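You operate a simulated robot arm through the tools that you are given. There is no shell and no other tool. Be economical: measure what you need, move in short steps, check, and stop when the job is done.

You run a simulated robot arm. Do the job below in one go: nothing can be reset, and whatever is moved stays where it is left.

Task
Brush grease from the pot onto the leather pad.
Fine: lay the pot's lid on the table top before the jars; put the brush back and the lid on the pot again. A coat counts when it lies all over at full strength: go over it till it gets no stronger.

Only the result counts: the job must be done as asked and must still hold three seconds after the hand-in. Knocking over, shifting, dropping, spilling or breaking anything else fails it. A push-on lid holds only when it is set on centred and level and pressed home; a screw cap is set on level and turned clockwise until tight.

Robot
A 7-joint arm with a two-finger gripper, on a carriage that runs on a rail from [-18, 1190] to [18, -1190] (x, y) and turns from -198 to 134 degrees about z. Base frame: it is fixed where the carriage stands at the start and does not move with it; the origin is on the floor, on the carriage's upright axis, x ahead of it, y to its left, z up. Units: mm, degrees, N and s.
Its first joint turns from -149.0 to 149.0 degrees. Places, roughly: pot lid (8x8x5 cm) [800, -800, 900]; top of the jar table [1000, -300, 700]. Payload 2.45 kg.
The tool frame sits at the grasp point between the pads (the TCP): z along the fingers, y along the line on which they close. The tips reach 26 mm beyond it. The gripper opens to 96 mm. The gripper's body begins 69 mm behind the TCP.
Orientation is that of the tool frame in the base frame, as [roll, pitch, yaw] about the fixed x, y, z axes, in that order (R = Rz(yaw) Ry(pitch) Rx(roll)). With the fingers straight down and closing along the base's y, the tool's x points along the base's -x, its y along +y and its z along -z.

Tools
- The arm moves only by the tool arm_command. Its argument "motion" is a list of rows, each a list of 7 numbers: the shift along the base's x, y, z in mm, then the turn, a rotation vector about the base's x, y, z in degrees, then the finger opening in mm, from 0 to 96. In form: [[dx, dy, dz, wx, wy, wz, hand], ...]. A call has 1 to 20 rows; each row is the pose to reach, as a shift and turn from the pose commanded when the call began. Each row takes 0.2 s and may step no farther than 50 mm and 8.6 degrees from the row before; otherwise, or with a gripper value out of range, the whole call is refused. Where a pose cannot be reached the arm comes as near as it can. A force on the tool above 40 N (or 10 N above the force at the start of the call, whichever is more), or a blocked arm, ends the call early, and 0.2 s more pass. Each finger halts on what it meets, pressing with about 20 N; the grip force reading is that of the motor and also rises with nothing between the fingers. The clock runs only during rows and for 0.2 s after the last one: add rows that repeat a pose to give the fingers time. The reply holds the time, the measured pose of the TCP, the force on the tool along the base axes, the opening and the grip force, in the units named above and with some noise, with the torque about the TCP (base axes, N m) and any sound that the robot's microphone picked up.
- Cameras (640 x 400 px; columns grow to the right, rows downward): "scene" is now at [32.6, 130.8, 1618]; the picture's right is [-0.45, -0.89, 0.00], its down [-0.53, 0.27, -0.80] and it looks along [0.71, -0.36, -0.60] (base axes); focal length 278 px, centre (320, 200). "wrist" rides on the gripper at [82, 3, -98] in the tool frame; the picture's right is [-0.04, 1.00, 0.00], its down [-0.73, -0.03, -0.68] and it looks along [-0.68, -0.03, 0.73] (tool axes); focal length 256 px, centre (320, 200). There is no depth. A picture from a camera that has moved, and an enlarged one, comes with that camera's place and axes in the base frame and with its lens.
- capture(camera): a new picture of that camera. No time passes.
- raise_lower(by): slides the trunk up (or, below 0, down) by that many mm; the arm and the scene camera ride with it, the base frame stays. It gives what a move gives, with no picture.
- steer(legs): drives the robot by 1 to 6 legs, each [ahead, left, turn to the left] in mm, mm and degrees, along the robot's own axes; the way and the turn of a leg run together, so that a leg with both is an arc; at most 1500 mm and 180 degrees a leg. The arm and the cameras ride along, it lands a little off, and it stops where it bumps. It keeps to its track: a leg is cut to what the track allows. It gives what a move gives.
- head_to(pan, tilt): turns the head with the scene camera to pan (to the left, within 155 degrees either way) and tilt (down, from -29 to 69), counted from straight ahead of the robot. It gives what a move gives.
- inspect(camera, box): a new picture of the part [left, top, right, bottom] of that camera's present view, enlarged. No time passes.
- job_done(): hands the job in; it is judged then, once.

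Go step by step. Nothing tells you exact positions but the pictures and the camera data: compare them with the known pose of the tool, close in by small moves and look again before you grip or let go. The budget is 120 turns and 82 pictures, counting those below and the enlarged ones. Unless the task says otherwise, let go and move clear before handing in, and close with one line.

The tools are called after "Emit:" by a JSON object that holds its "api" and its "payload". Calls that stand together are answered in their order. arm_command: Moves the arm, as the interface text tells. Its arguments: {"type":"object","properties":{"motion":{"type":"array","items":{"type":"array","items":{"type":"number"}}}},"required":["motion"]} The other tools are called the same way: raise_lower (by) slides the trunk up or down; steer (legs) drives the base; head_to (pan, tilt) turns the head that bears the scene camera; capture (camera) takes a picture; inspect (camera, box) takes an enlarged picture of a part of a camera's view; job_done () hands the job in.

At the start:

```text
time_s: 0.0
eef_pos: [633.7, -184.0, 1172.0]
ee_rot: [-180.0, 0.1, -180.0]
force: [0.7, -0.1, 0.7]
torque: [0.02, 0.02, 0.02]
opening: 96.3
gripper_force: 0.2
trunk travel left (down, up): [-608.0, 102.0]
robot x, y, heading: [1.0, -4.4, 0.2]
head pan, tilt: [-26.9, 36.8]
```

scene: 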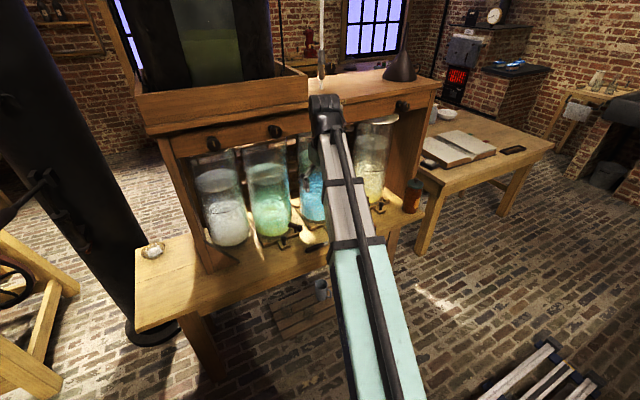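
wrist: 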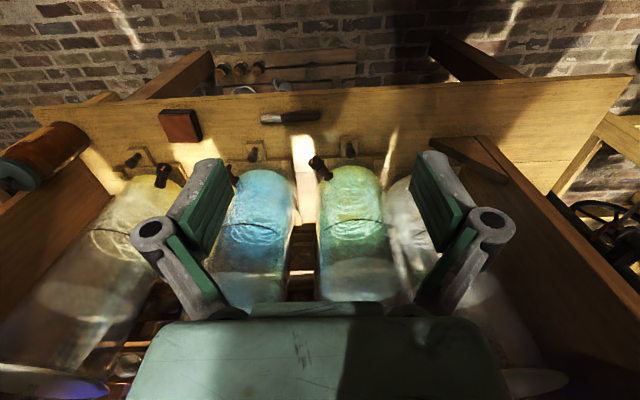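

I see the jar table with jars, an orange pot at its right end, a reddish pad and a brush lying on the table. I'll take enlarged pictures for position first.

Emit:
{"api": "inspect", "payload": {"camera": "wrist", "box": [0, 70, 360, 295]}}

Emit:
{"api": "inspect", "payload": {"camera": "scene", "box": [320, 110, 480, 250]}}

```text
1.78 times, centred on (180, 182) of wrist
camera zoom: at [550.8, -180.9, 1272.3], right [0.04, 1.0, 0.0], down [0.73, -0.03, 0.68], along [0.68, -0.03, -0.73], focal length 455 px, centre (569, 231)
```

zoom: 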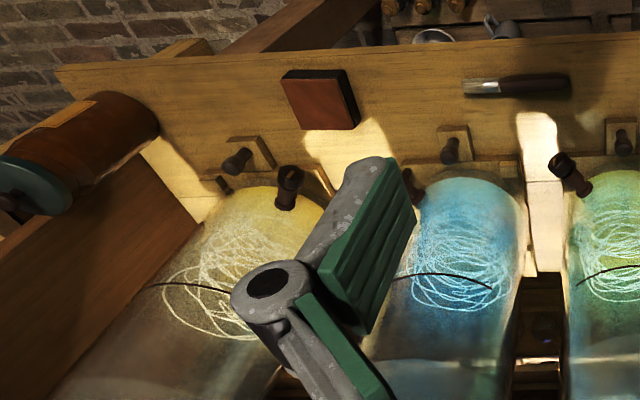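

```text
2.86 times, centred on (400, 180) of scene
camera zoom: at [32.6, 130.8, 1618.0], right [-0.45, -0.89, 0.0], down [-0.53, 0.27, -0.8], along [0.71, -0.36, -0.6], focal length 793 px, centre (91, 257)
```

zoom: 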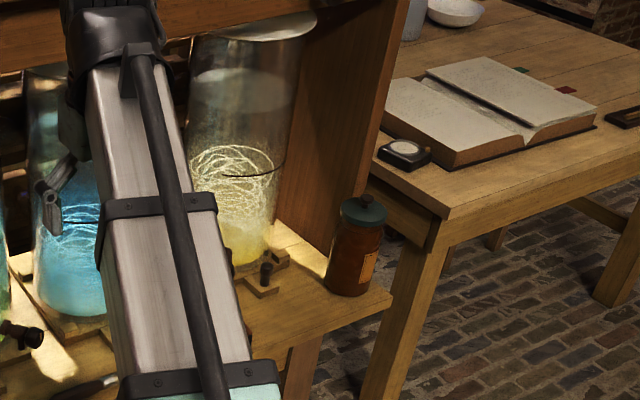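

The pot (teal knobbed lid) is near (820,-800), the pad near (818,-520), and the brush near (812,-263) with bristles toward -y. I'll drive along the rail toward the pot and look again.

Emit:
{"api": "steer", "payload": {"legs": [[0, -540, 0]]}}

Emit:
{"api": "head_to", "payload": {"pan": -10, "tilt": 42}}

Emit:
{"api": "capture", "payload": {"camera": "scene"}}

Emit:
{"api": "capture", "payload": {"camera": "wrist"}}

```text
time_s: 3.2
eef_pos: [642.1, -731.9, 1171.5]
ee_rot: [179.9, 0.1, -179.9]
force: [-0.7, 0.2, 0.0]
torque: [0.04, 0.01, -0.01]
opening: 95.8
gripper_force: 0.1
trunk travel left (down, up): [-608.0, 102.0]
robot x, y, heading: [8.9, -547.5, 0.1]
head pan, tilt: [-26.9, 36.8]
```

```text
time_s: 4.0
eef_pos: [642.4, -731.8, 1172.6]
ee_rot: [-179.9, 0.2, -179.9]
force: [0.5, -0.4, 0.6]
torque: [0.01, 0.01, 0.0]
opening: 95.9
gripper_force: 0.2
trunk travel left (down, up): [-608.0, 102.0]
robot x, y, heading: [7.3, -550.4, -0.2]
head pan, tilt: [-10.0, 42.0]
```

```text
77 pictures are left
camera scene: at [45.2, -392.6, 1610.3], right [-0.17, -0.98, 0.0], down [-0.66, 0.12, -0.74], along [0.73, -0.13, -0.67], focal length 278 px, centre (320, 200)
```

scene: 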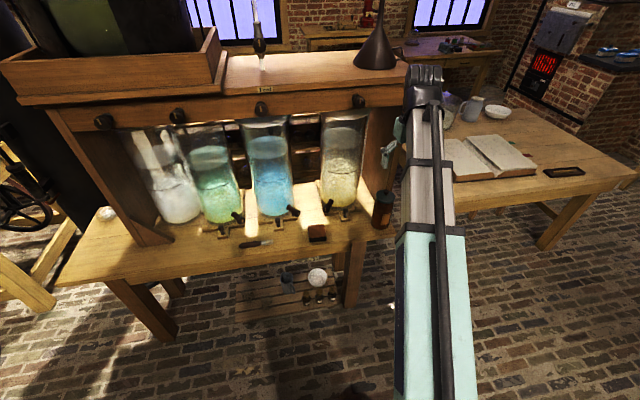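

```text
76 pictures are left
camera wrist: at [559.2, -728.3, 1272.3], right [0.04, 1.0, 0.0], down [0.73, -0.03, 0.68], along [0.68, -0.03, -0.73], focal length 256 px, centre (320, 200)
```

wrist: 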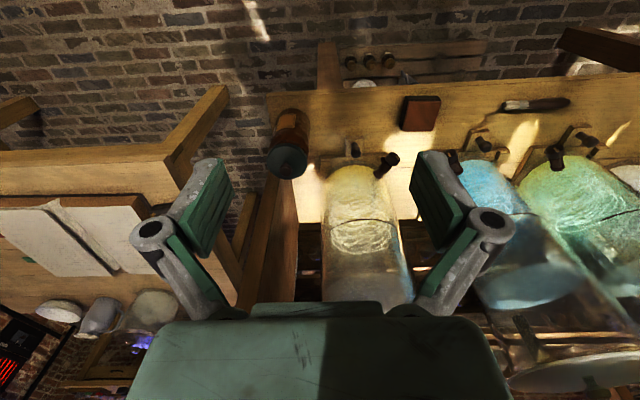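

Emit:
{"api": "inspect", "payload": {"camera": "scene", "box": [200, 170, 420, 310]}}

Emit:
{"api": "inspect", "payload": {"camera": "wrist", "box": [230, 80, 390, 200]}}

Emit:
{"api": "inspect", "payload": {"camera": "wrist", "box": [380, 60, 620, 210]}}

```text
2.86 times, centred on (310, 240) of scene
camera zoom: at [45.2, -392.6, 1610.3], right [-0.17, -0.98, 0.0], down [-0.66, 0.12, -0.74], along [0.73, -0.13, -0.67], focal length 793 px, centre (349, 86)
```

zoom: 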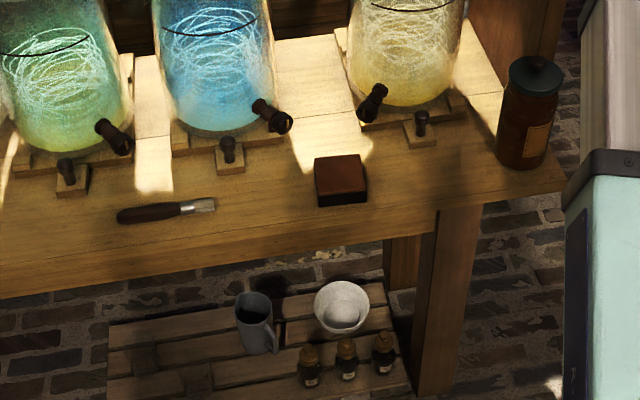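

```text
3.33 times, centred on (310, 140) of wrist
camera zoom: at [559.2, -728.3, 1272.3], right [0.04, 1.0, 0.0], down [0.73, -0.03, 0.68], along [0.68, -0.03, -0.73], focal length 853 px, centre (353, 400)
```

zoom: 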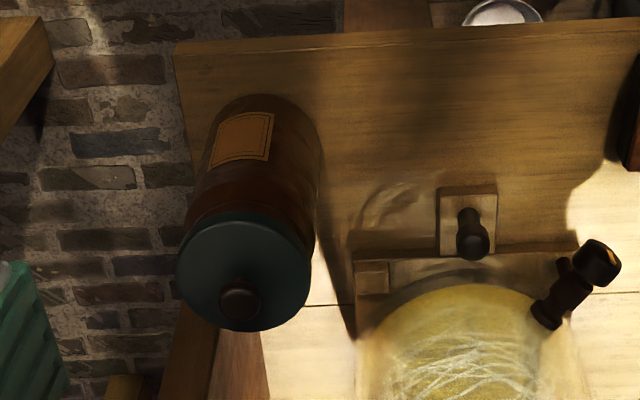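

```text
2.67 times, centred on (500, 135) of wrist
camera zoom: at [559.2, -728.3, 1272.3], right [0.04, 1.0, 0.0], down [0.73, -0.03, 0.68], along [0.68, -0.03, -0.73], focal length 683 px, centre (-160, 373)
```

zoom: 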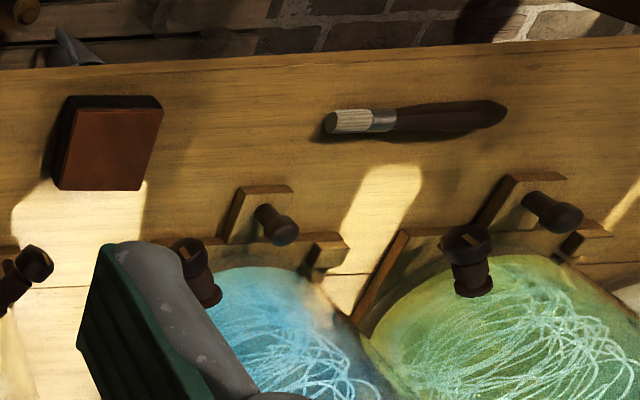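

The lid is a flat disc with a wooden knob near (830,-800,~900). I move above it for a closer look before gripping.

Emit:
{"api": "arm_command", "payload": {"motion": [[35, -12, -25, 0, 0, 0, 96], [70, -24, -50, 0, 0, 0, 96], [105, -36, -75, 0, 0, 0, 96], [135, -48, -100, 0, 0, 0, 70], [165, -60, -110, 0, 0, 0, 60], [188, -68, -120, 0, 0, 0, 60], [188, -68, -150, 0, 0, 0, 60]]}}

Emit:
{"api": "capture", "payload": {"camera": "wrist"}}

Emit:
{"api": "inspect", "payload": {"camera": "scene", "box": [330, 130, 450, 250]}}

```text
time_s: 5.6
eef_pos: [829.7, -796.8, 1022.7]
ee_rot: [-180.0, 0.1, 179.9]
force: [0.3, -0.2, 0.8]
torque: [0.02, -0.01, 0.0]
opening: 60.0
gripper_force: 0.1
trunk travel left (down, up): [-608.0, 102.0]
robot x, y, heading: [6.4, -546.8, -0.1]
head pan, tilt: [-10.0, 42.0]
```

```text
72 pictures are left
camera wrist: at [746.7, -794.8, 1122.6], right [0.04, 1.0, 0.0], down [0.73, -0.03, 0.68], along [0.68, -0.03, -0.73], focal length 256 px, centre (320, 200)
```

wrist: 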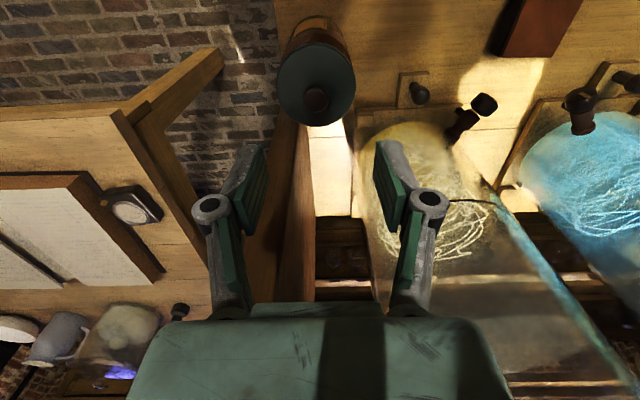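

```text
3.33 times, centred on (390, 190) of scene
camera zoom: at [45.3, -392.5, 1610.3], right [-0.17, -0.98, 0.0], down [-0.66, 0.12, -0.74], along [0.73, -0.13, -0.67], focal length 925 px, centre (87, 233)
```

zoom: 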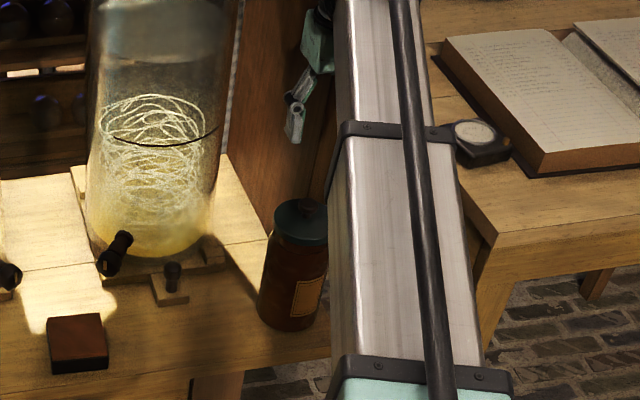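

Triangulating gives the knob top at about (837,-801,890). I move down to just above it and check.

Emit:
{"api": "arm_command", "payload": {"motion": [[8, -4, -40, 0, 0, 0, 60], [8, -4, -80, 0, 0, 0, 60]]}}

Emit:
{"api": "inspect", "payload": {"camera": "wrist", "box": [200, 0, 440, 200]}}

Emit:
{"api": "inspect", "payload": {"camera": "scene", "box": [330, 130, 450, 250]}}

```text
time_s: 6.2
eef_pos: [839.9, -801.6, 945.1]
ee_rot: [-179.9, 0.1, -179.9]
force: [-0.7, 0.2, -0.5]
torque: [-0.01, 0.01, 0.03]
opening: 60.2
gripper_force: 0.0
trunk travel left (down, up): [-608.0, 102.0]
robot x, y, heading: [7.0, -550.7, -0.0]
head pan, tilt: [-10.0, 42.0]
```

```text
2.00 times, centred on (320, 100) of wrist
camera zoom: at [756.5, -798.5, 1044.4], right [0.04, 1.0, 0.0], down [0.73, -0.03, 0.68], along [0.68, -0.03, -0.73], focal length 512 px, centre (320, 400)
```

zoom: 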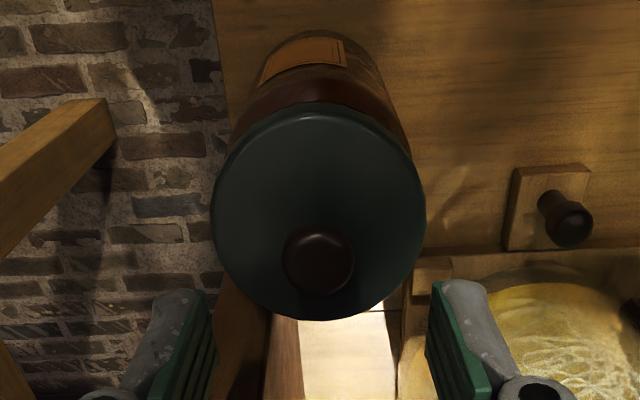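

```text
3.33 times, centred on (390, 190) of scene
camera zoom: at [45.5, -392.6, 1610.3], right [-0.17, -0.98, 0.0], down [-0.66, 0.12, -0.74], along [0.73, -0.13, -0.67], focal length 925 px, centre (87, 233)
```

zoom: 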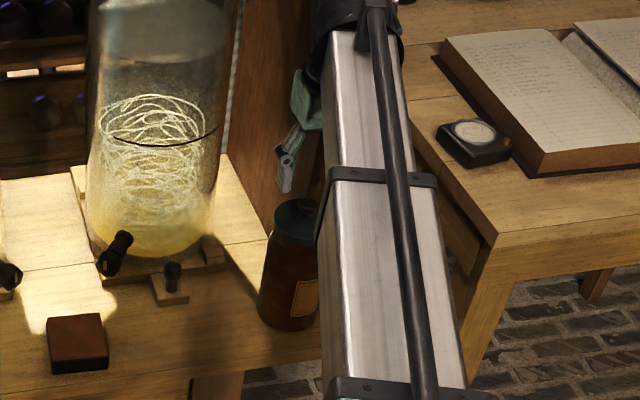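

The knob is centred between the fingers. I go down to straddle it and close.

Emit:
{"api": "arm_command", "payload": {"motion": [[0, 0, -22, 0, 0, 0, 60], [0, 0, -43, 0, 0, 0, 60], [0, 0, -43, 0, 0, 0, 40], [0, 0, -43, 0, 0, 0, 15], [0, 0, -43, 0, 0, 0, 10], [0, 0, -43, 0, 0, 0, 10]]}}

Emit:
{"api": "inspect", "payload": {"camera": "wrist", "box": [200, 0, 440, 200]}}

```text
time_s: 7.6
eef_pos: [835.7, -801.7, 900.0]
ee_rot: [-180.0, 0.1, -179.9]
force: [0.7, -0.8, 0.1]
torque: [-0.02, -0.03, 0.01]
opening: 22.9
gripper_force: 19.9
trunk travel left (down, up): [-608.0, 102.0]
robot x, y, heading: [11.7, -547.4, 0.3]
head pan, tilt: [-10.0, 42.0]
```

```text
2.00 times, centred on (320, 100) of wrist
camera zoom: at [754.1, -798.7, 1000.2], right [0.04, 1.0, 0.0], down [0.73, -0.03, 0.68], along [0.68, -0.03, -0.73], focal length 512 px, centre (320, 400)
```

zoom: 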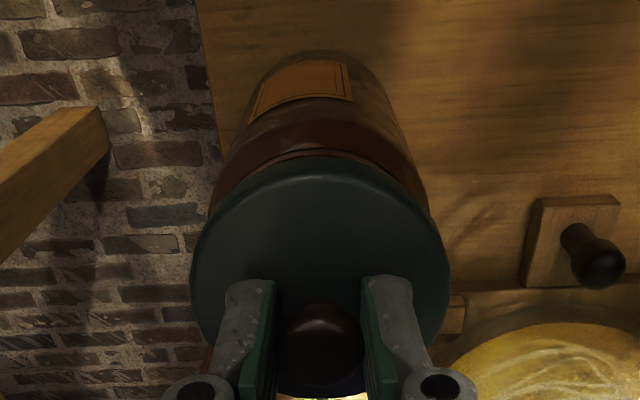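

Knob is gripped (22.9 mm). I lift a few mm to learn whether the lid comes freely.

Emit:
{"api": "arm_command", "payload": {"motion": [[0, 0, 1, 0, 0, 0, 10], [0, 0, 2, 0, 0, 0, 10], [0, 0, 3, 0, 0, 0, 10], [0, 0, 4, 0, 0, 0, 10]]}}

Emit:
{"api": "inspect", "payload": {"camera": "wrist", "box": [200, 0, 440, 200]}}

```text
time_s: 8.6
eef_pos: [838.4, -802.5, 902.4]
ee_rot: [-180.0, 0.2, -179.9]
force: [0.2, 0.0, -1.0]
torque: [0.03, 0.0, 0.0]
opening: 23.0
gripper_force: 19.6
trunk travel left (down, up): [-608.0, 102.0]
robot x, y, heading: [8.3, -548.6, -0.1]
head pan, tilt: [-10.0, 42.0]
```

```text
2.00 times, centred on (320, 100) of wrist
camera zoom: at [755.4, -800.3, 1002.6], right [0.04, 1.0, 0.0], down [0.73, -0.03, 0.68], along [0.68, -0.03, -0.73], focal length 512 px, centre (320, 400)
```

zoom: 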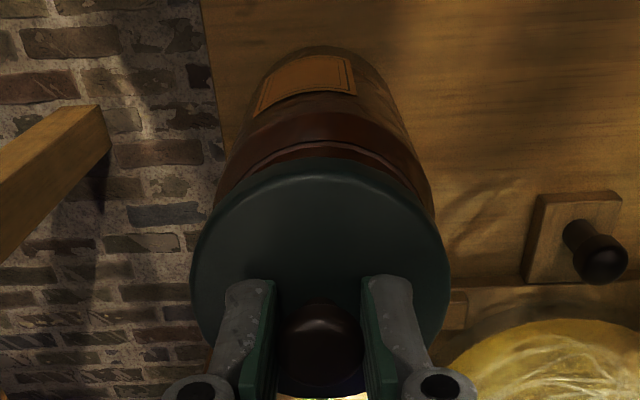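

The lid comes up freely (about 1 N). I lift it clear and carry it to the clear table spot near (815,-420), between pad and brush.

Emit:
{"api": "arm_command", "payload": {"motion": [[0, 0, 15, 0, 0, 0, 10], [0, 0, 40, 0, 0, 0, 10], [0, 0, 75, 0, 0, 0, 10], [-15, 30, 85, 0, 0, 0, 10], [-25, 75, 85, 0, 0, 0, 10], [-35, 120, 85, 0, 0, 0, 10], [-35, 165, 85, 0, 0, 0, 10], [-35, 210, 85, 0, 0, 0, 10], [-35, 255, 85, 0, 0, 0, 10], [-30, 300, 85, 0, 0, 0, 10], [-25, 345, 85, 0, 0, 0, 10], [-24, 382, 70, 0, 0, 0, 10], [-24, 382, 30, 0, 0, 0, 10], [-24, 382, 0, 0, 0, 0, 10]]}}

Emit:
{"api": "capture", "payload": {"camera": "wrist"}}

Emit:
{"api": "inspect", "payload": {"camera": "scene", "box": [200, 150, 420, 270]}}

```text
time_s: 11.6
eef_pos: [811.7, -424.9, 901.4]
ee_rot: [180.0, 0.1, -179.9]
force: [0.8, 0.2, 0.5]
torque: [0.03, 0.01, -0.01]
opening: 22.8
gripper_force: 20.0
trunk travel left (down, up): [-608.0, 102.0]
robot x, y, heading: [8.2, -544.5, -0.1]
head pan, tilt: [-10.0, 42.0]
```

```text
66 pictures are left
camera wrist: at [728.5, -420.6, 1002.3], right [0.04, 1.0, 0.0], down [0.73, -0.03, 0.68], along [0.68, -0.03, -0.73], focal length 256 px, centre (320, 200)
```

wrist: 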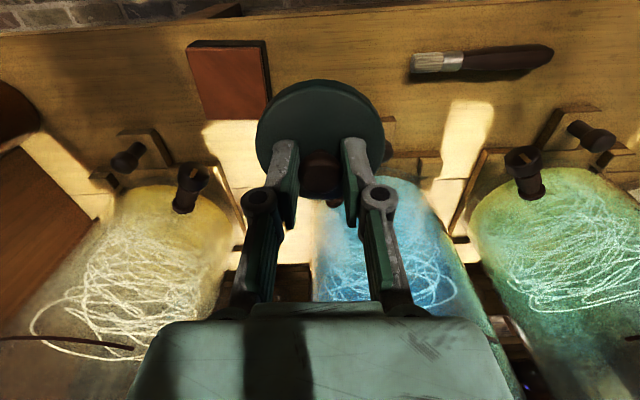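

```text
2.91 times, centred on (310, 210) of scene
camera zoom: at [45.4, -392.6, 1610.3], right [-0.17, -0.98, 0.0], down [-0.66, 0.12, -0.74], along [0.73, -0.13, -0.67], focal length 808 px, centre (349, 171)
```

zoom: 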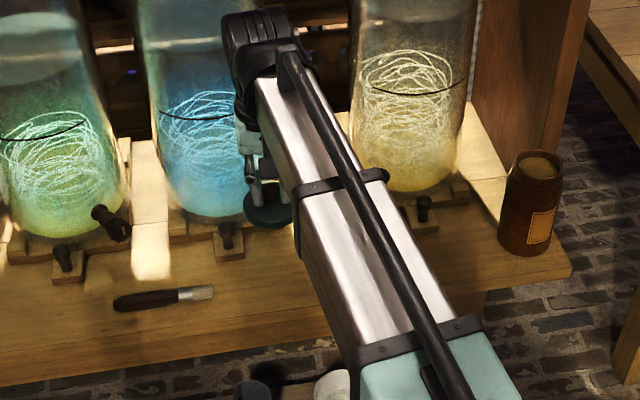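

The pot is now open. I shift the lid to y≈-404, midway between pad and brush, and lower it almost to the table.

Emit:
{"api": "arm_command", "payload": {"motion": [[0, 20, -30, 0, 0, 0, 10], [0, 20, -70, 0, 0, 0, 10], [0, 20, -105, 0, 0, 0, 10], [0, 20, -125, 0, 0, 0, 10], [0, 20, -132, 0, 0, 0, 10]]}}

Emit:
{"api": "capture", "payload": {"camera": "wrist"}}

```text
time_s: 12.8
eef_pos: [812.5, -401.9, 770.8]
ee_rot: [180.0, 0.1, -180.0]
force: [0.1, -0.4, -1.5]
torque: [-0.02, 0.02, 0.01]
opening: 22.7
gripper_force: 20.1
trunk travel left (down, up): [-608.0, 102.0]
robot x, y, heading: [10.0, -552.3, 0.0]
head pan, tilt: [-10.0, 42.0]
```

```text
64 pictures are left
camera wrist: at [730.0, -398.9, 872.2], right [0.04, 1.0, 0.0], down [0.73, -0.03, 0.68], along [0.68, -0.03, -0.73], focal length 256 px, centre (320, 200)
```

wrist: 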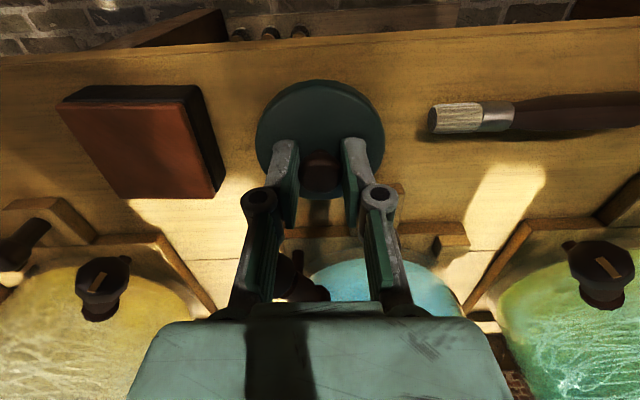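

Placement looks clear on both sides. I lower in small steps until contact.

Emit:
{"api": "arm_command", "payload": {"motion": [[0, 0, -2, 0, 0, 0, 10], [0, 0, -4, 0, 0, 0, 10], [0, 0, -6, 0, 0, 0, 10], [0, 0, -8, 0, 0, 0, 10], [0, 0, -9, 0, 0, 0, 10]]}}

```text
time_s: 14.0
eef_pos: [814.0, -400.9, 762.8]
ee_rot: [180.0, 0.1, -180.0]
force: [-0.7, 0.7, -1.4]
torque: [0.01, -0.01, -0.01]
opening: 23.0
gripper_force: 20.1
trunk travel left (down, up): [-608.0, 102.0]
robot x, y, heading: [9.4, -549.4, 0.3]
head pan, tilt: [-10.0, 42.0]
```

Emit:
{"api": "arm_command", "payload": {"motion": [[0, 0, -1, 0, 0, 0, 10], [0, 0, -2, 0, 0, 0, 10], [0, 0, -3, 0, 0, 0, 10]]}}

Emit:
{"api": "inspect", "payload": {"camera": "wrist", "box": [220, 60, 420, 220]}}

```text
time_s: 14.8
eef_pos: [813.6, -402.5, 759.5]
ee_rot: [180.0, 0.1, 180.0]
force: [0.6, -0.2, -0.8]
torque: [0.0, -0.01, -0.01]
opening: 23.0
gripper_force: 20.5
trunk travel left (down, up): [-608.0, 102.0]
robot x, y, heading: [7.0, -550.6, 0.0]
head pan, tilt: [-10.0, 42.0]
```

```text
2.50 times, centred on (320, 140) of wrist
camera zoom: at [731.0, -398.2, 858.8], right [0.04, 1.0, 0.0], down [0.73, -0.03, 0.68], along [0.68, -0.03, -0.73], focal length 640 px, centre (320, 350)
```

zoom: 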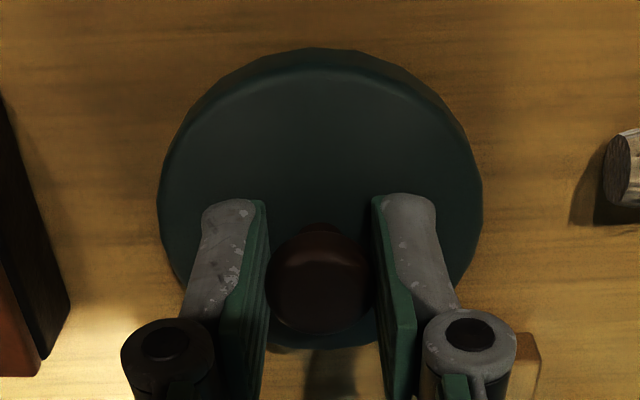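

Not clearly in contact yet; keep lowering 1 mm at a time.

Emit:
{"api": "arm_command", "payload": {"motion": [[0, 0, -1, 0, 0, 0, 10], [0, 0, -2, 0, 0, 0, 10], [0, 0, -3, 0, 0, 0, 10], [0, 0, -4, 0, 0, 0, 10]]}}

```text
time_s: 15.8
eef_pos: [814.0, -403.1, 755.5]
ee_rot: [-179.9, 0.1, -179.9]
force: [0.1, -0.3, -0.4]
torque: [0.0, -0.01, 0.0]
opening: 22.8
gripper_force: 20.2
trunk travel left (down, up): [-608.0, 102.0]
robot x, y, heading: [6.9, -546.6, -0.0]
head pan, tilt: [-10.0, 42.0]
```

Emit:
{"api": "arm_command", "payload": {"motion": [[0, 0, -1, 0, 0, 0, 10], [0, 0, -2, 0, 0, 0, 10], [0, 0, -3, 0, 0, 0, 10]]}}

```text
time_s: 16.6
eef_pos: [814.2, -402.3, 753.8]
ee_rot: [-180.0, 0.0, -179.9]
force: [0.3, -0.1, -1.3]
torque: [-0.01, -0.03, 0.03]
opening: 22.8
gripper_force: 19.9
trunk travel left (down, up): [-608.0, 102.0]
robot x, y, heading: [13.5, -547.0, 0.2]
head pan, tilt: [-10.0, 42.0]
```

Emit:
{"api": "arm_command", "payload": {"motion": [[0, 0, -1, 0, 0, 0, 10], [0, 0, -2, 0, 0, 0, 10], [0, 0, -3, 0, 0, 0, 10]]}}

Emit:
{"api": "inspect", "payload": {"camera": "wrist", "box": [220, 60, 420, 220]}}

Emit:
{"api": "inspect", "payload": {"camera": "scene", "box": [240, 190, 340, 270]}}

```text
time_s: 17.4
eef_pos: [813.4, -401.8, 751.2]
ee_rot: [-180.0, 0.2, -179.9]
force: [4.7, 3.0, 15.1]
torque: [0.03, -0.07, -0.01]
opening: 22.9
gripper_force: 19.8
trunk travel left (down, up): [-608.0, 102.0]
robot x, y, heading: [10.3, -550.4, -0.1]
head pan, tilt: [-10.0, 42.0]
```

```text
2.50 times, centred on (320, 140) of wrist
camera zoom: at [730.2, -398.4, 850.3], right [0.04, 1.0, 0.0], down [0.73, -0.03, 0.68], along [0.68, -0.03, -0.73], focal length 640 px, centre (320, 350)
```

zoom: 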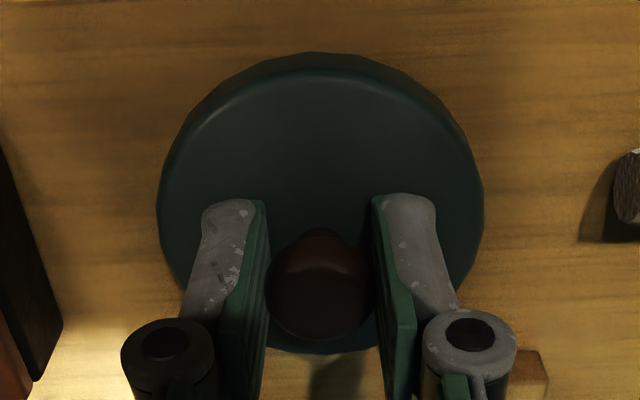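

```text
5.00 times, centred on (290, 230) of scene
camera zoom: at [43.8, -392.6, 1610.5], right [-0.17, -0.98, 0.0], down [-0.66, 0.12, -0.74], along [0.73, -0.13, -0.67], focal length 1388 px, centre (470, 50)
```

zoom: 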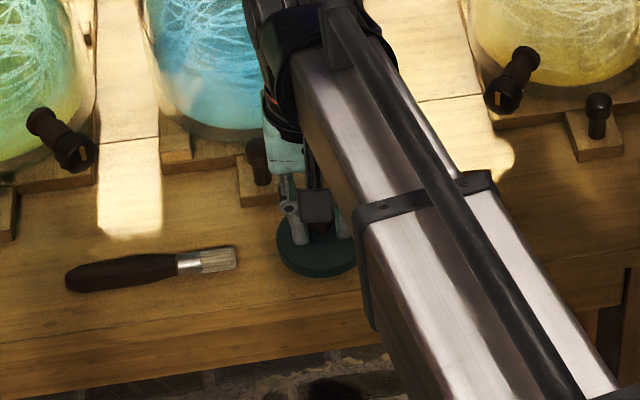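

Contact at TCP z≈752: the lid is on the table. I relieve the force, open and rise.

Emit:
{"api": "arm_command", "payload": {"motion": [[0, 0, 1, 0, 0, 0, 10], [0, 0, 1, 0, 0, 0, 30], [0, 0, 1, 0, 0, 0, 50], [0, 0, 1, 0, 0, 0, 50], [0, 0, 40, 0, 0, 0, 50], [0, 0, 85, 0, 0, 0, 50], [0, 0, 130, 0, 0, 0, 50], [-5, 40, 145, 0, 0, 0, 50], [-5, 85, 145, 0, 0, 0, 50], [-5, 130, 145, 0, 0, 0, 50], [-5, 160, 145, 0, 0, 0, 50]]}}

Emit:
{"api": "capture", "payload": {"camera": "wrist"}}

```text
time_s: 19.8
eef_pos: [809.2, -240.5, 894.4]
ee_rot: [-180.0, 0.1, -180.0]
force: [0.2, 0.0, -0.1]
torque: [0.0, 0.01, -0.02]
opening: 50.0
gripper_force: 0.0
trunk travel left (down, up): [-608.0, 102.0]
robot x, y, heading: [7.6, -546.2, -0.0]
head pan, tilt: [-10.0, 42.0]
```

```text
60 pictures are left
camera wrist: at [725.7, -237.4, 994.1], right [0.04, 1.0, 0.0], down [0.73, -0.03, 0.68], along [0.68, -0.03, -0.73], focal length 256 px, centre (320, 200)
```

wrist: 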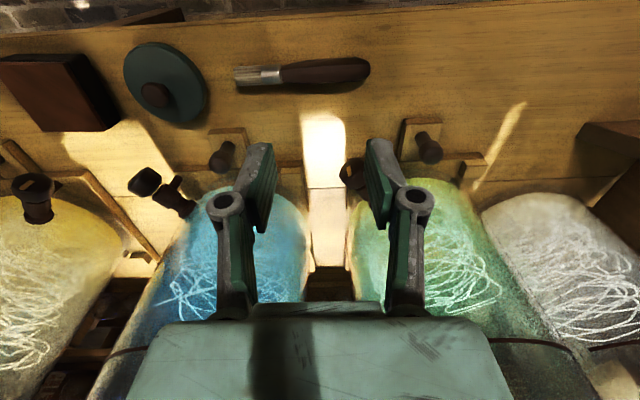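

The brush lies along y: bristle tip y≈-330, handle end y≈-190, x≈810. I yaw the hand -90° so the fingers close across the handle, above y≈-220.

Emit:
{"api": "arm_command", "payload": {"motion": [[0, 0, 0, 0, 0, -8.2, 50], [0, 0, 0, 0, 0, -16.4, 50], [0, 0, 0, 0, 0, -24.6, 50], [0, 5, 0, 0, 0, -32.8, 50], [0, 5, 0, 0, 0, -41, 50], [0, 10, 0, 0, 0, -49.2, 50], [0, 10, 0, 0, 0, -57.4, 50], [0, 15, 0, 0, 0, -65.6, 50], [0, 18, 0, 0, 0, -73.8, 50], [0, 18, -20, 0, 0, -82, 50], [0, 18, -50, 0, 0, -90, 50], [0, 18, -90, 0, 0, -90, 50]]}}

Emit:
{"api": "capture", "payload": {"camera": "wrist"}}

Emit:
{"api": "inspect", "payload": {"camera": "scene", "box": [200, 170, 340, 270]}}

```text
time_s: 22.4
eef_pos: [808.2, -225.1, 804.5]
ee_rot: [179.9, 0.1, 89.9]
force: [0.1, 0.0, 0.1]
torque: [-0.02, -0.03, 0.0]
opening: 49.9
gripper_force: 0.0
trunk travel left (down, up): [-608.0, 102.0]
robot x, y, heading: [9.7, -548.9, 0.1]
head pan, tilt: [-10.0, 42.0]
```

```text
59 pictures are left
camera wrist: at [810.1, -142.8, 904.5], right [1.0, -0.04, 0.0], down [-0.03, -0.73, 0.68], along [-0.03, -0.68, -0.73], focal length 256 px, centre (320, 200)
```

wrist: 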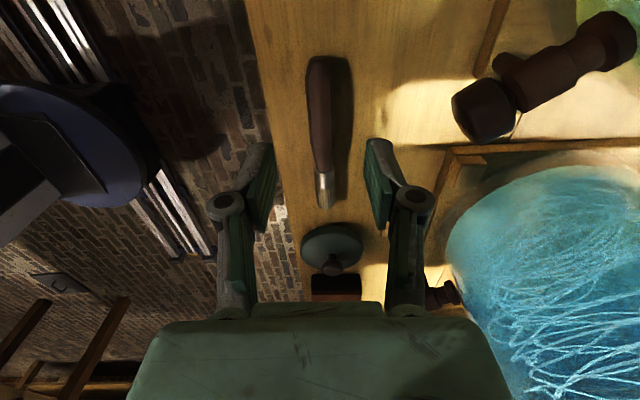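

```text
4.00 times, centred on (270, 220) of scene
camera zoom: at [45.1, -392.5, 1610.3], right [-0.17, -0.98, 0.0], down [-0.66, 0.12, -0.74], along [0.73, -0.13, -0.67], focal length 1110 px, centre (520, 120)
```

zoom: 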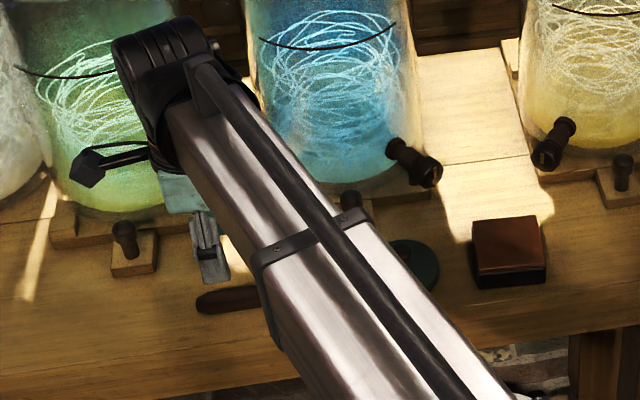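

The handle is centred between the fingers. I descend so that the tips straddle it and close gently.

Emit:
{"api": "arm_command", "payload": {"motion": [[0, 0, -40, 0, 0, 0, 50], [0, 0, -62, 0, 0, 0, 50], [0, 0, -72, 0, 0, 0, 50]]}}

Emit:
{"api": "inspect", "payload": {"camera": "wrist", "box": [220, 0, 420, 240]}}

```text
time_s: 23.2
eef_pos: [807.6, -224.8, 732.1]
ee_rot: [179.9, 0.2, 90.1]
force: [-0.2, -0.5, 0.2]
torque: [0.01, 0.03, 0.0]
opening: 50.2
gripper_force: 0.1
trunk travel left (down, up): [-608.0, 102.0]
robot x, y, heading: [7.2, -553.3, 0.0]
head pan, tilt: [-10.0, 42.0]
```

```text
1.67 times, centred on (320, 120) of wrist
camera zoom: at [810.6, -142.4, 832.2], right [1.0, -0.04, 0.0], down [-0.03, -0.73, 0.68], along [-0.03, -0.68, -0.73], focal length 427 px, centre (320, 333)
```

zoom: 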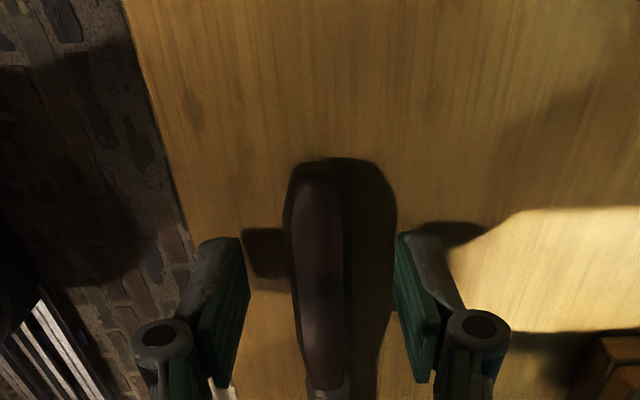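

Emit:
{"api": "arm_command", "payload": {"motion": [[0, 0, -2, 0, 0, 0, 40], [0, 0, -2, 0, 0, 0, 25], [0, 0, -2, 0, 0, 0, 15], [0, 0, -2, 0, 0, 0, 5], [0, 0, -2, 0, 0, 0, 5]]}}

Emit:
{"api": "inspect", "payload": {"camera": "wrist", "box": [220, 0, 420, 240]}}

```text
time_s: 24.4
eef_pos: [808.7, -224.4, 731.0]
ee_rot: [-179.9, 0.1, 90.1]
force: [-0.4, -0.2, 0.0]
torque: [-0.01, -0.01, -0.03]
opening: 19.0
gripper_force: 19.7
trunk travel left (down, up): [-608.0, 102.0]
robot x, y, heading: [9.3, -542.6, 0.4]
head pan, tilt: [-10.0, 42.0]
```

```text
1.67 times, centred on (320, 120) of wrist
camera zoom: at [811.2, -142.0, 830.7], right [1.0, -0.04, 0.0], down [-0.03, -0.73, 0.68], along [-0.03, -0.68, -0.73], focal length 427 px, centre (320, 333)
```

zoom: 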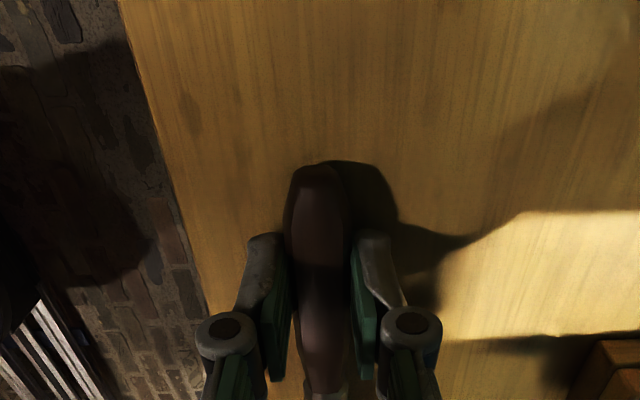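

The brush is gripped (home pose: TCP 808.3,-224.6,730.5, yaw 90). I lift it, carry it toward the pot and turn it so the bristles point to the robot.

Emit:
{"api": "arm_command", "payload": {"motion": [[0, 0, 10, 0, 0, 0, 5], [0, 0, 45, 0, 0, 0, 5], [0, 0, 90, 0, 0, 0, 5], [-15, 0, 135, 0, 0, 0, 5], [-30, 0, 180, 0, 0, 0, 5], [-40, 0, 220, 0, 0, 0, 5], [-50, -20, 260, 0, 0, -8, 5], [-60, -60, 270, 0, 0, -16, 5], [-70, -100, 270, 0, 0, -24, 5], [-80, -140, 270, 0, 0, -32, 5], [-80, -180, 270, 0, 0, -40, 5], [-80, -220, 270, 0, 0, -48, 5], [-80, -260, 270, 0, 0, -56, 5], [-80, -300, 270, 0, 0, -64, 5], [-80, -340, 270, 0, 0, -72, 5], [-80, -380, 270, 0, 0, -80, 5], [-80, -400, 270, 0, 0, -85, 5], [-80, -400, 270, 0, 0, -90, 5]]}}

Emit:
{"api": "capture", "payload": {"camera": "wrist"}}

Emit:
{"api": "capture", "payload": {"camera": "scene"}}

```text
time_s: 28.2
eef_pos: [728.7, -628.8, 1002.4]
ee_rot: [-179.8, 0.1, 0.6]
force: [0.3, -0.4, -0.7]
torque: [0.03, 0.0, -0.02]
opening: 19.1
gripper_force: 19.9
out of reach, approached as far as the arm can: row 18
trunk travel left (down, up): [-608.0, 102.0]
robot x, y, heading: [6.5, -546.8, 0.3]
head pan, tilt: [-10.0, 42.0]
```

```text
55 pictures are left
camera wrist: at [810.0, -631.1, 1102.1], right [-0.03, -1.0, 0.0], down [-0.73, 0.02, 0.68], along [-0.68, 0.02, -0.73], focal length 256 px, centre (320, 200)
```

wrist: 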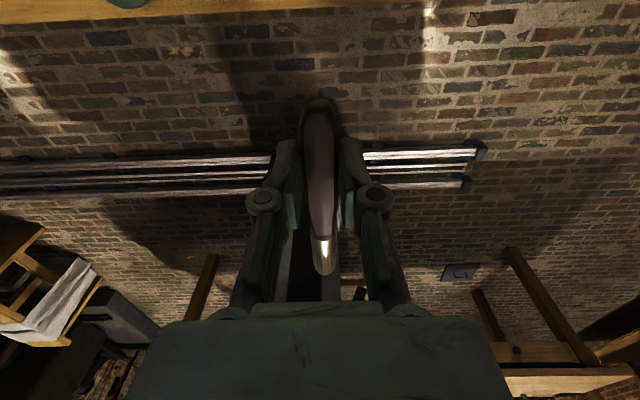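

```text
54 pictures are left
camera scene: at [45.2, -392.8, 1610.3], right [-0.17, -0.98, 0.0], down [-0.66, 0.12, -0.74], along [0.73, -0.13, -0.67], focal length 278 px, centre (320, 200)
```

scene: 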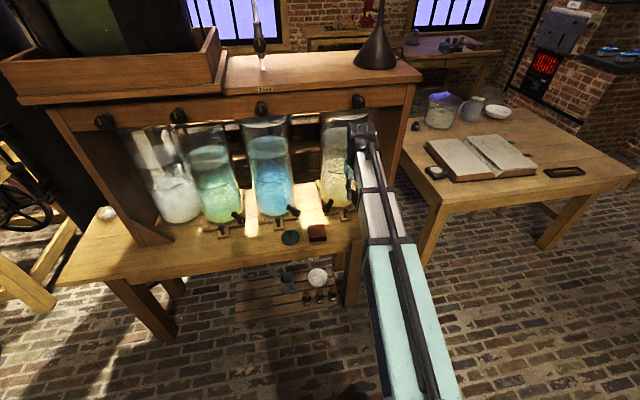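

The brush is held firmly, bristles toward the robot. Now I tilt the hand forward-up so the bristles point down.

Emit:
{"api": "arm_command", "payload": {"motion": [[0, -15, 10, 0, -8, 0, 5], [0, -30, 20, 0, -16, 0, 5], [0, -45, 30, 0, -24, 0, 5], [0, -60, 40, 0, -32, 0, 5], [0, -75, 50, 0, -40, 0, 5], [0, -90, 60, 0, -48, 0, 5], [0, -100, 60, 0, -56, 0, 5], [0, -110, 60, 0, -64, 0, 5]]}}

Emit:
{"api": "capture", "payload": {"camera": "wrist"}}

Emit:
{"api": "capture", "payload": {"camera": "scene"}}

```text
time_s: 30.0
eef_pos: [728.7, -738.2, 1060.6]
ee_rot: [179.7, -64.0, 0.2]
force: [0.7, 0.6, -0.6]
torque: [0.0, -0.02, 0.02]
opening: 18.7
gripper_force: 19.7
trunk travel left (down, up): [-608.0, 102.0]
robot x, y, heading: [6.6, -549.6, 0.1]
head pan, tilt: [-10.0, 42.0]
```

```text
53 pictures are left
camera wrist: at [674.2, -741.7, 1179.5], right [-0.02, -1.0, -0.03], down [-0.93, 0.03, -0.36], along [0.36, 0.03, -0.93], focal length 256 px, centre (320, 200)
```

wrist: 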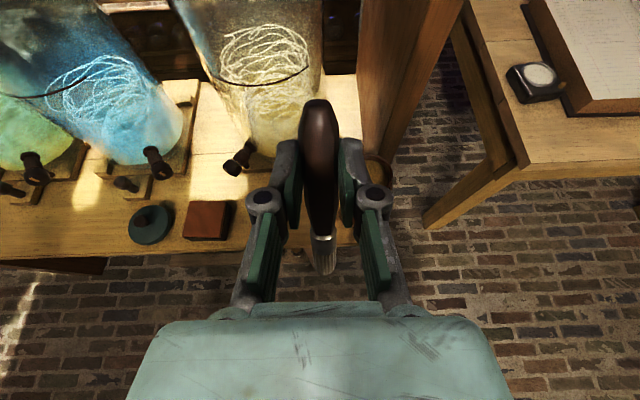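

```text
52 pictures are left
camera scene: at [45.2, -392.5, 1610.3], right [-0.17, -0.98, 0.0], down [-0.66, 0.12, -0.74], along [0.73, -0.13, -0.67], focal length 278 px, centre (320, 200)
```

scene: 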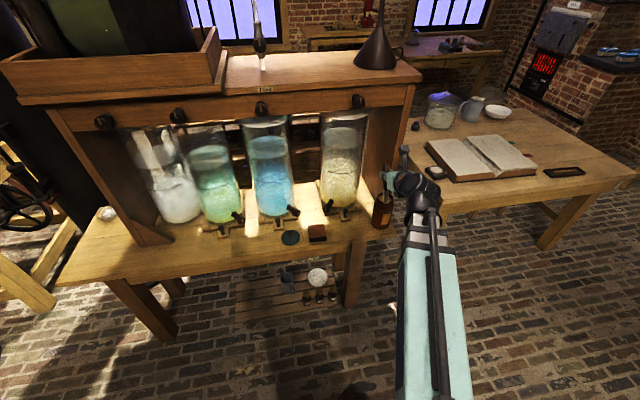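

The tilt works. I look into the pot mouth.

Emit:
{"api": "inspect", "payload": {"camera": "scene", "box": [350, 160, 430, 240]}}

Emit:
{"api": "inspect", "payload": {"camera": "wrist", "box": [280, 80, 440, 280]}}

```text
5.00 times, centred on (390, 200) of scene
camera zoom: at [45.2, -392.5, 1610.3], right [-0.17, -0.98, 0.0], down [-0.66, 0.12, -0.74], along [0.73, -0.13, -0.67], focal length 1388 px, centre (-30, 200)
```

zoom: 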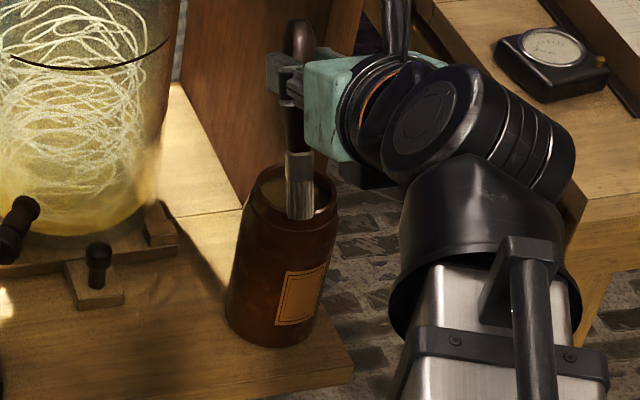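

```text
2.00 times, centred on (360, 180) of wrist
camera zoom: at [674.2, -741.7, 1179.5], right [-0.02, -1.0, -0.03], down [-0.93, 0.03, -0.36], along [0.36, 0.03, -0.93], focal length 512 px, centre (240, 240)
```

zoom: 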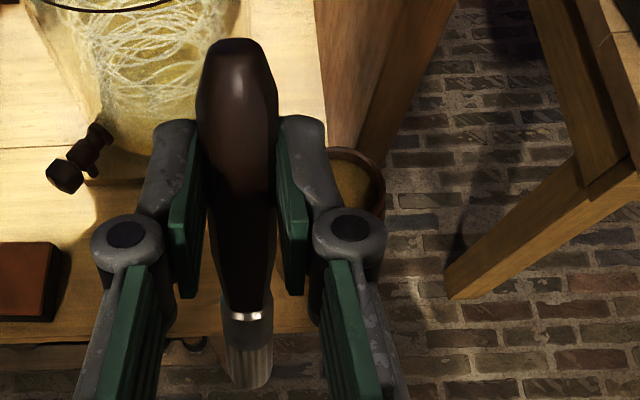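

Grease is visible just below the rim; pot axis about (835,-802), rim ≈ 855. Brush tip is at TCP+(-32,0,-101). I bring the tip above the mouth.

Emit:
{"api": "arm_command", "payload": {"motion": [[34, -16, 0, 0, 0, 0, 5], [68, -32, 0, 0, 0, 0, 5], [102, -48, -15, 0, 0, 0, 5], [132, -64, -40, 0, 0, 0, 5], [134, -64, -65, 0, 0, 0, 5]]}}

Emit:
{"api": "inspect", "payload": {"camera": "scene", "box": [350, 160, 430, 240]}}

Emit:
{"api": "inspect", "payload": {"camera": "wrist", "box": [240, 80, 400, 280]}}

```text
time_s: 31.2
eef_pos: [867.2, -804.9, 995.5]
ee_rot: [179.9, -63.9, 0.0]
force: [-0.7, -0.5, -1.5]
torque: [0.02, 0.02, -0.01]
opening: 19.0
gripper_force: 19.9
trunk travel left (down, up): [-608.0, 102.0]
robot x, y, heading: [10.1, -547.3, 0.2]
head pan, tilt: [-10.0, 42.0]
```

```text
5.00 times, centred on (390, 200) of scene
camera zoom: at [45.6, -392.6, 1610.3], right [-0.17, -0.98, 0.0], down [-0.66, 0.12, -0.74], along [0.73, -0.13, -0.67], focal length 1388 px, centre (-30, 200)
```

zoom: 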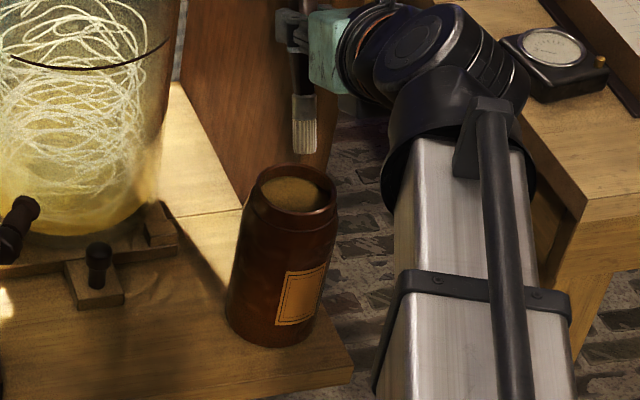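

```text
2.00 times, centred on (320, 180) of wrist
camera zoom: at [813.9, -807.2, 1113.8], right [-0.02, -1.0, -0.04], down [-0.93, 0.03, -0.36], along [0.36, 0.03, -0.93], focal length 512 px, centre (320, 240)
```

zoom: 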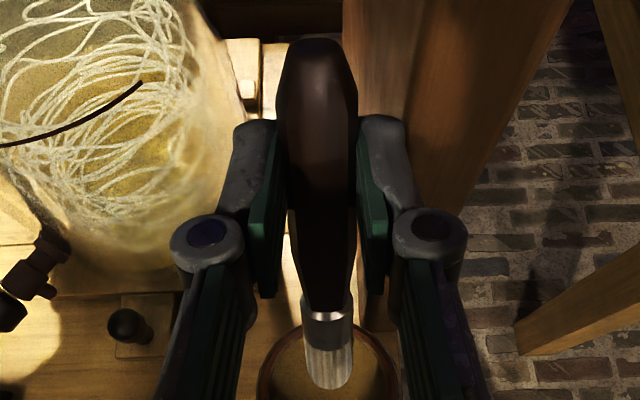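

The bristle tip is over the mouth. I lower it into the grease.

Emit:
{"api": "arm_command", "payload": {"motion": [[-2, 1, -15, 0, 0, 0, 5], [-4, 1, -30, 0, 0, 0, 5], [-6, 1, -45, 0, 0, 0, 5], [-8, 1, -55, 0, 0, 0, 5]]}}

Emit:
{"api": "inspect", "payload": {"camera": "scene", "box": [350, 160, 430, 240]}}

Emit:
{"api": "inspect", "payload": {"camera": "wrist", "box": [240, 80, 400, 280]}}

```text
time_s: 32.2
eef_pos: [855.1, -804.8, 945.4]
ee_rot: [179.7, -64.3, 0.0]
force: [6.3, 1.1, 18.1]
torque: [0.02, -0.28, 0.03]
opening: 19.5
gripper_force: 20.2
trunk travel left (down, up): [-608.0, 102.0]
robot x, y, heading: [6.2, -544.1, -0.3]
head pan, tilt: [-10.0, 42.0]
```

```text
5.00 times, centred on (390, 200) of scene
camera zoom: at [43.8, -391.8, 1610.7], right [-0.17, -0.99, 0.0], down [-0.66, 0.11, -0.74], along [0.73, -0.13, -0.67], focal length 1388 px, centre (-30, 200)
```

zoom: 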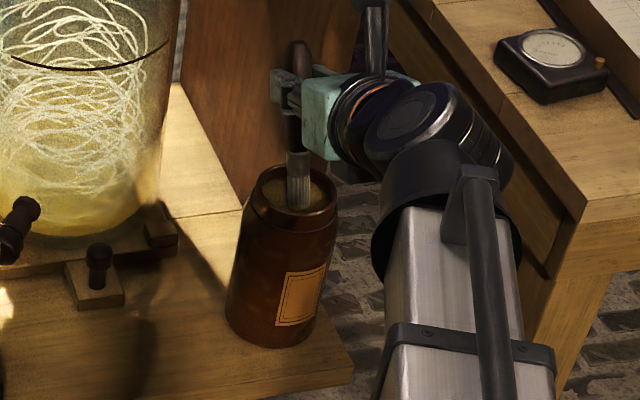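

```text
2.00 times, centred on (320, 180) of wrist
camera zoom: at [802.2, -806.3, 1063.7], right [-0.02, -1.0, -0.03], down [-0.93, 0.03, -0.37], along [0.37, 0.02, -0.93], focal length 512 px, centre (320, 240)
```

zoom: 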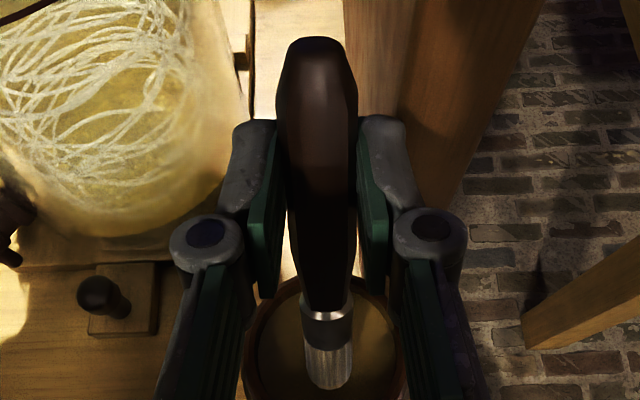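

The bristles press on the firm grease at tip z≈845. I ease off and swirl a little to load the brush.

Emit:
{"api": "arm_command", "payload": {"motion": [[0, 0, 2, 0, 0, 0, 5], [0, 7, 2, 0, 0, 0, 5], [-4, 0, 2, 0, 0, 0, 5], [0, -7, 2, 0, 0, 0, 5], [5, 0, 2, 0, 0, 0, 5], [0, 7, 2, 0, 0, 0, 5], [0, 0, 2, 0, 0, 0, 5]]}}

```text
time_s: 33.8
eef_pos: [854.1, -799.6, 942.8]
ee_rot: [179.8, -64.0, 0.2]
force: [3.1, -2.0, 11.1]
torque: [-0.19, -0.1, 0.04]
opening: 19.1
gripper_force: 20.6
trunk travel left (down, up): [-608.0, 102.0]
robot x, y, heading: [7.1, -545.6, 0.2]
head pan, tilt: [-10.0, 42.0]
```

Emit:
{"api": "arm_command", "payload": {"motion": [[2, 0, 15, 0, 0, 0, 5], [6, 0, 35, 0, 0, 0, 5], [6, 0, 70, 0, 0, 0, 5], [-10, 10, 100, 0, 0, 0, 5]]}}

Emit:
{"api": "inspect", "payload": {"camera": "scene", "box": [350, 140, 430, 240]}}

Emit:
{"api": "inspect", "payload": {"camera": "wrist", "box": [260, 100, 380, 280]}}

```text
time_s: 34.8
eef_pos: [845.1, -789.8, 1041.5]
ee_rot: [-179.9, -63.8, 0.1]
force: [0.3, -0.7, 0.1]
torque: [0.01, 0.0, -0.04]
opening: 19.0
gripper_force: 20.7
trunk travel left (down, up): [-608.0, 102.0]
robot x, y, heading: [7.3, -551.8, 0.3]
head pan, tilt: [-10.0, 42.0]
```

```text
4.00 times, centred on (390, 190) of scene
camera zoom: at [45.3, -392.5, 1610.2], right [-0.17, -0.98, 0.0], down [-0.66, 0.12, -0.74], along [0.73, -0.13, -0.67], focal length 1110 px, centre (40, 240)
```

zoom: 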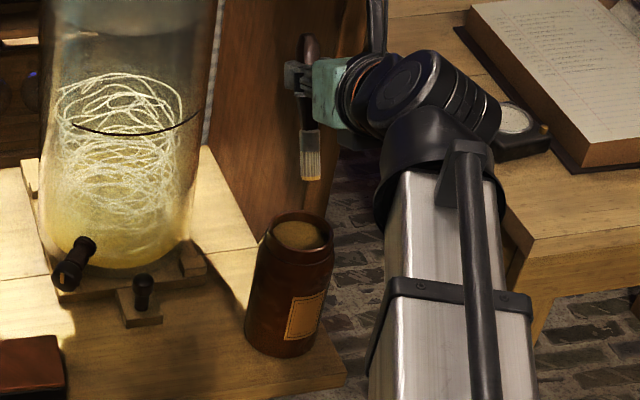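

```text
2.22 times, centred on (320, 190) of wrist
camera zoom: at [791.4, -792.4, 1159.4], right [-0.02, -1.0, -0.04], down [-0.93, 0.03, -0.36], along [0.36, 0.03, -0.93], focal length 569 px, centre (320, 222)
```

zoom: 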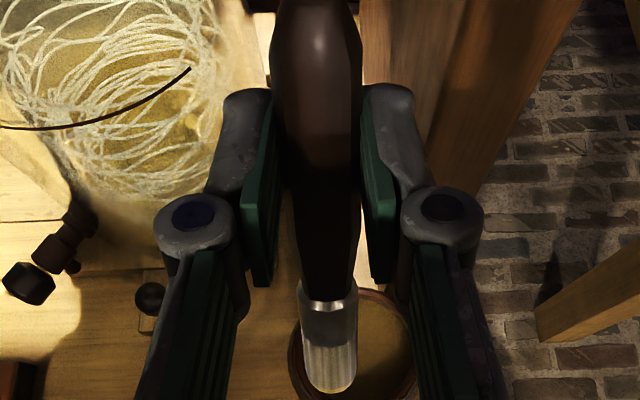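

The tip carries grease. I tilt further to ~78° (hand nearly horizontal) and move to hover above the pad.

Emit:
{"api": "arm_command", "payload": {"motion": [[-35, 20, 10, 0, -7, 0, 5], [-60, 60, 10, 0, -14, 0, 5], [-65, 105, 10, 0, -14, 0, 5], [-65, 150, 10, 0, -14, 0, 5], [-65, 195, 0, 0, -14, 0, 5], [-60, 235, -30, 0, -14, 0, 5], [-45, 260, -60, 0, -14, 0, 5], [-25, 270, -100, 0, -14, 0, 5], [-22, 270, -145, 0, -14, 0, 5]]}}

Emit:
{"api": "capture", "payload": {"camera": "wrist"}}

Emit:
{"api": "inspect", "payload": {"camera": "scene", "box": [260, 180, 380, 270]}}

```text
refused: row 6 steps farther than a row can; nothing moved
```

```text
43 pictures are left
camera wrist: at [791.4, -792.4, 1159.4], right [-0.02, -1.0, -0.04], down [-0.93, 0.03, -0.36], along [0.36, 0.03, -0.93], focal length 256 px, centre (320, 200)
```

wrist: 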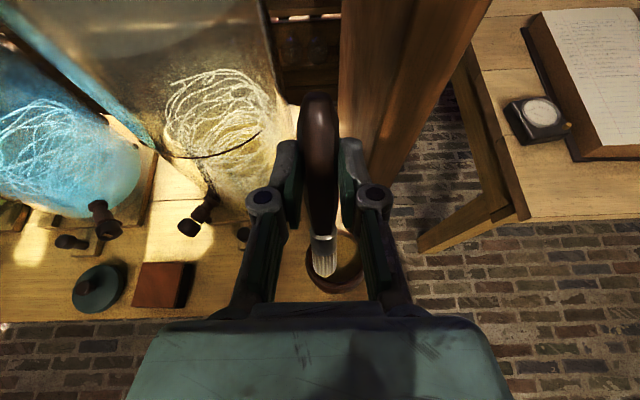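

```text
4.44 times, centred on (320, 225) of scene
camera zoom: at [45.3, -392.5, 1610.2], right [-0.17, -0.98, 0.0], down [-0.66, 0.12, -0.74], along [0.73, -0.13, -0.67], focal length 1234 px, centre (320, 89)
```

zoom: 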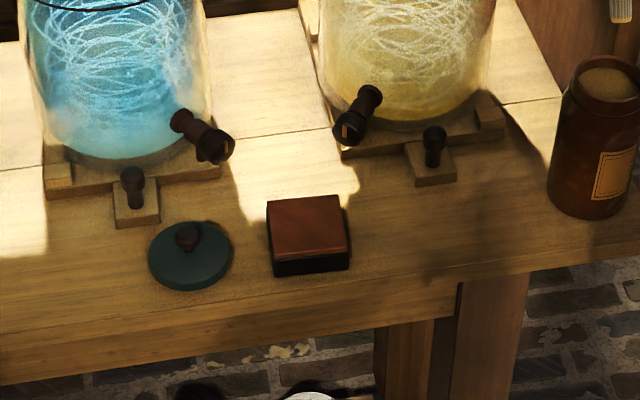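

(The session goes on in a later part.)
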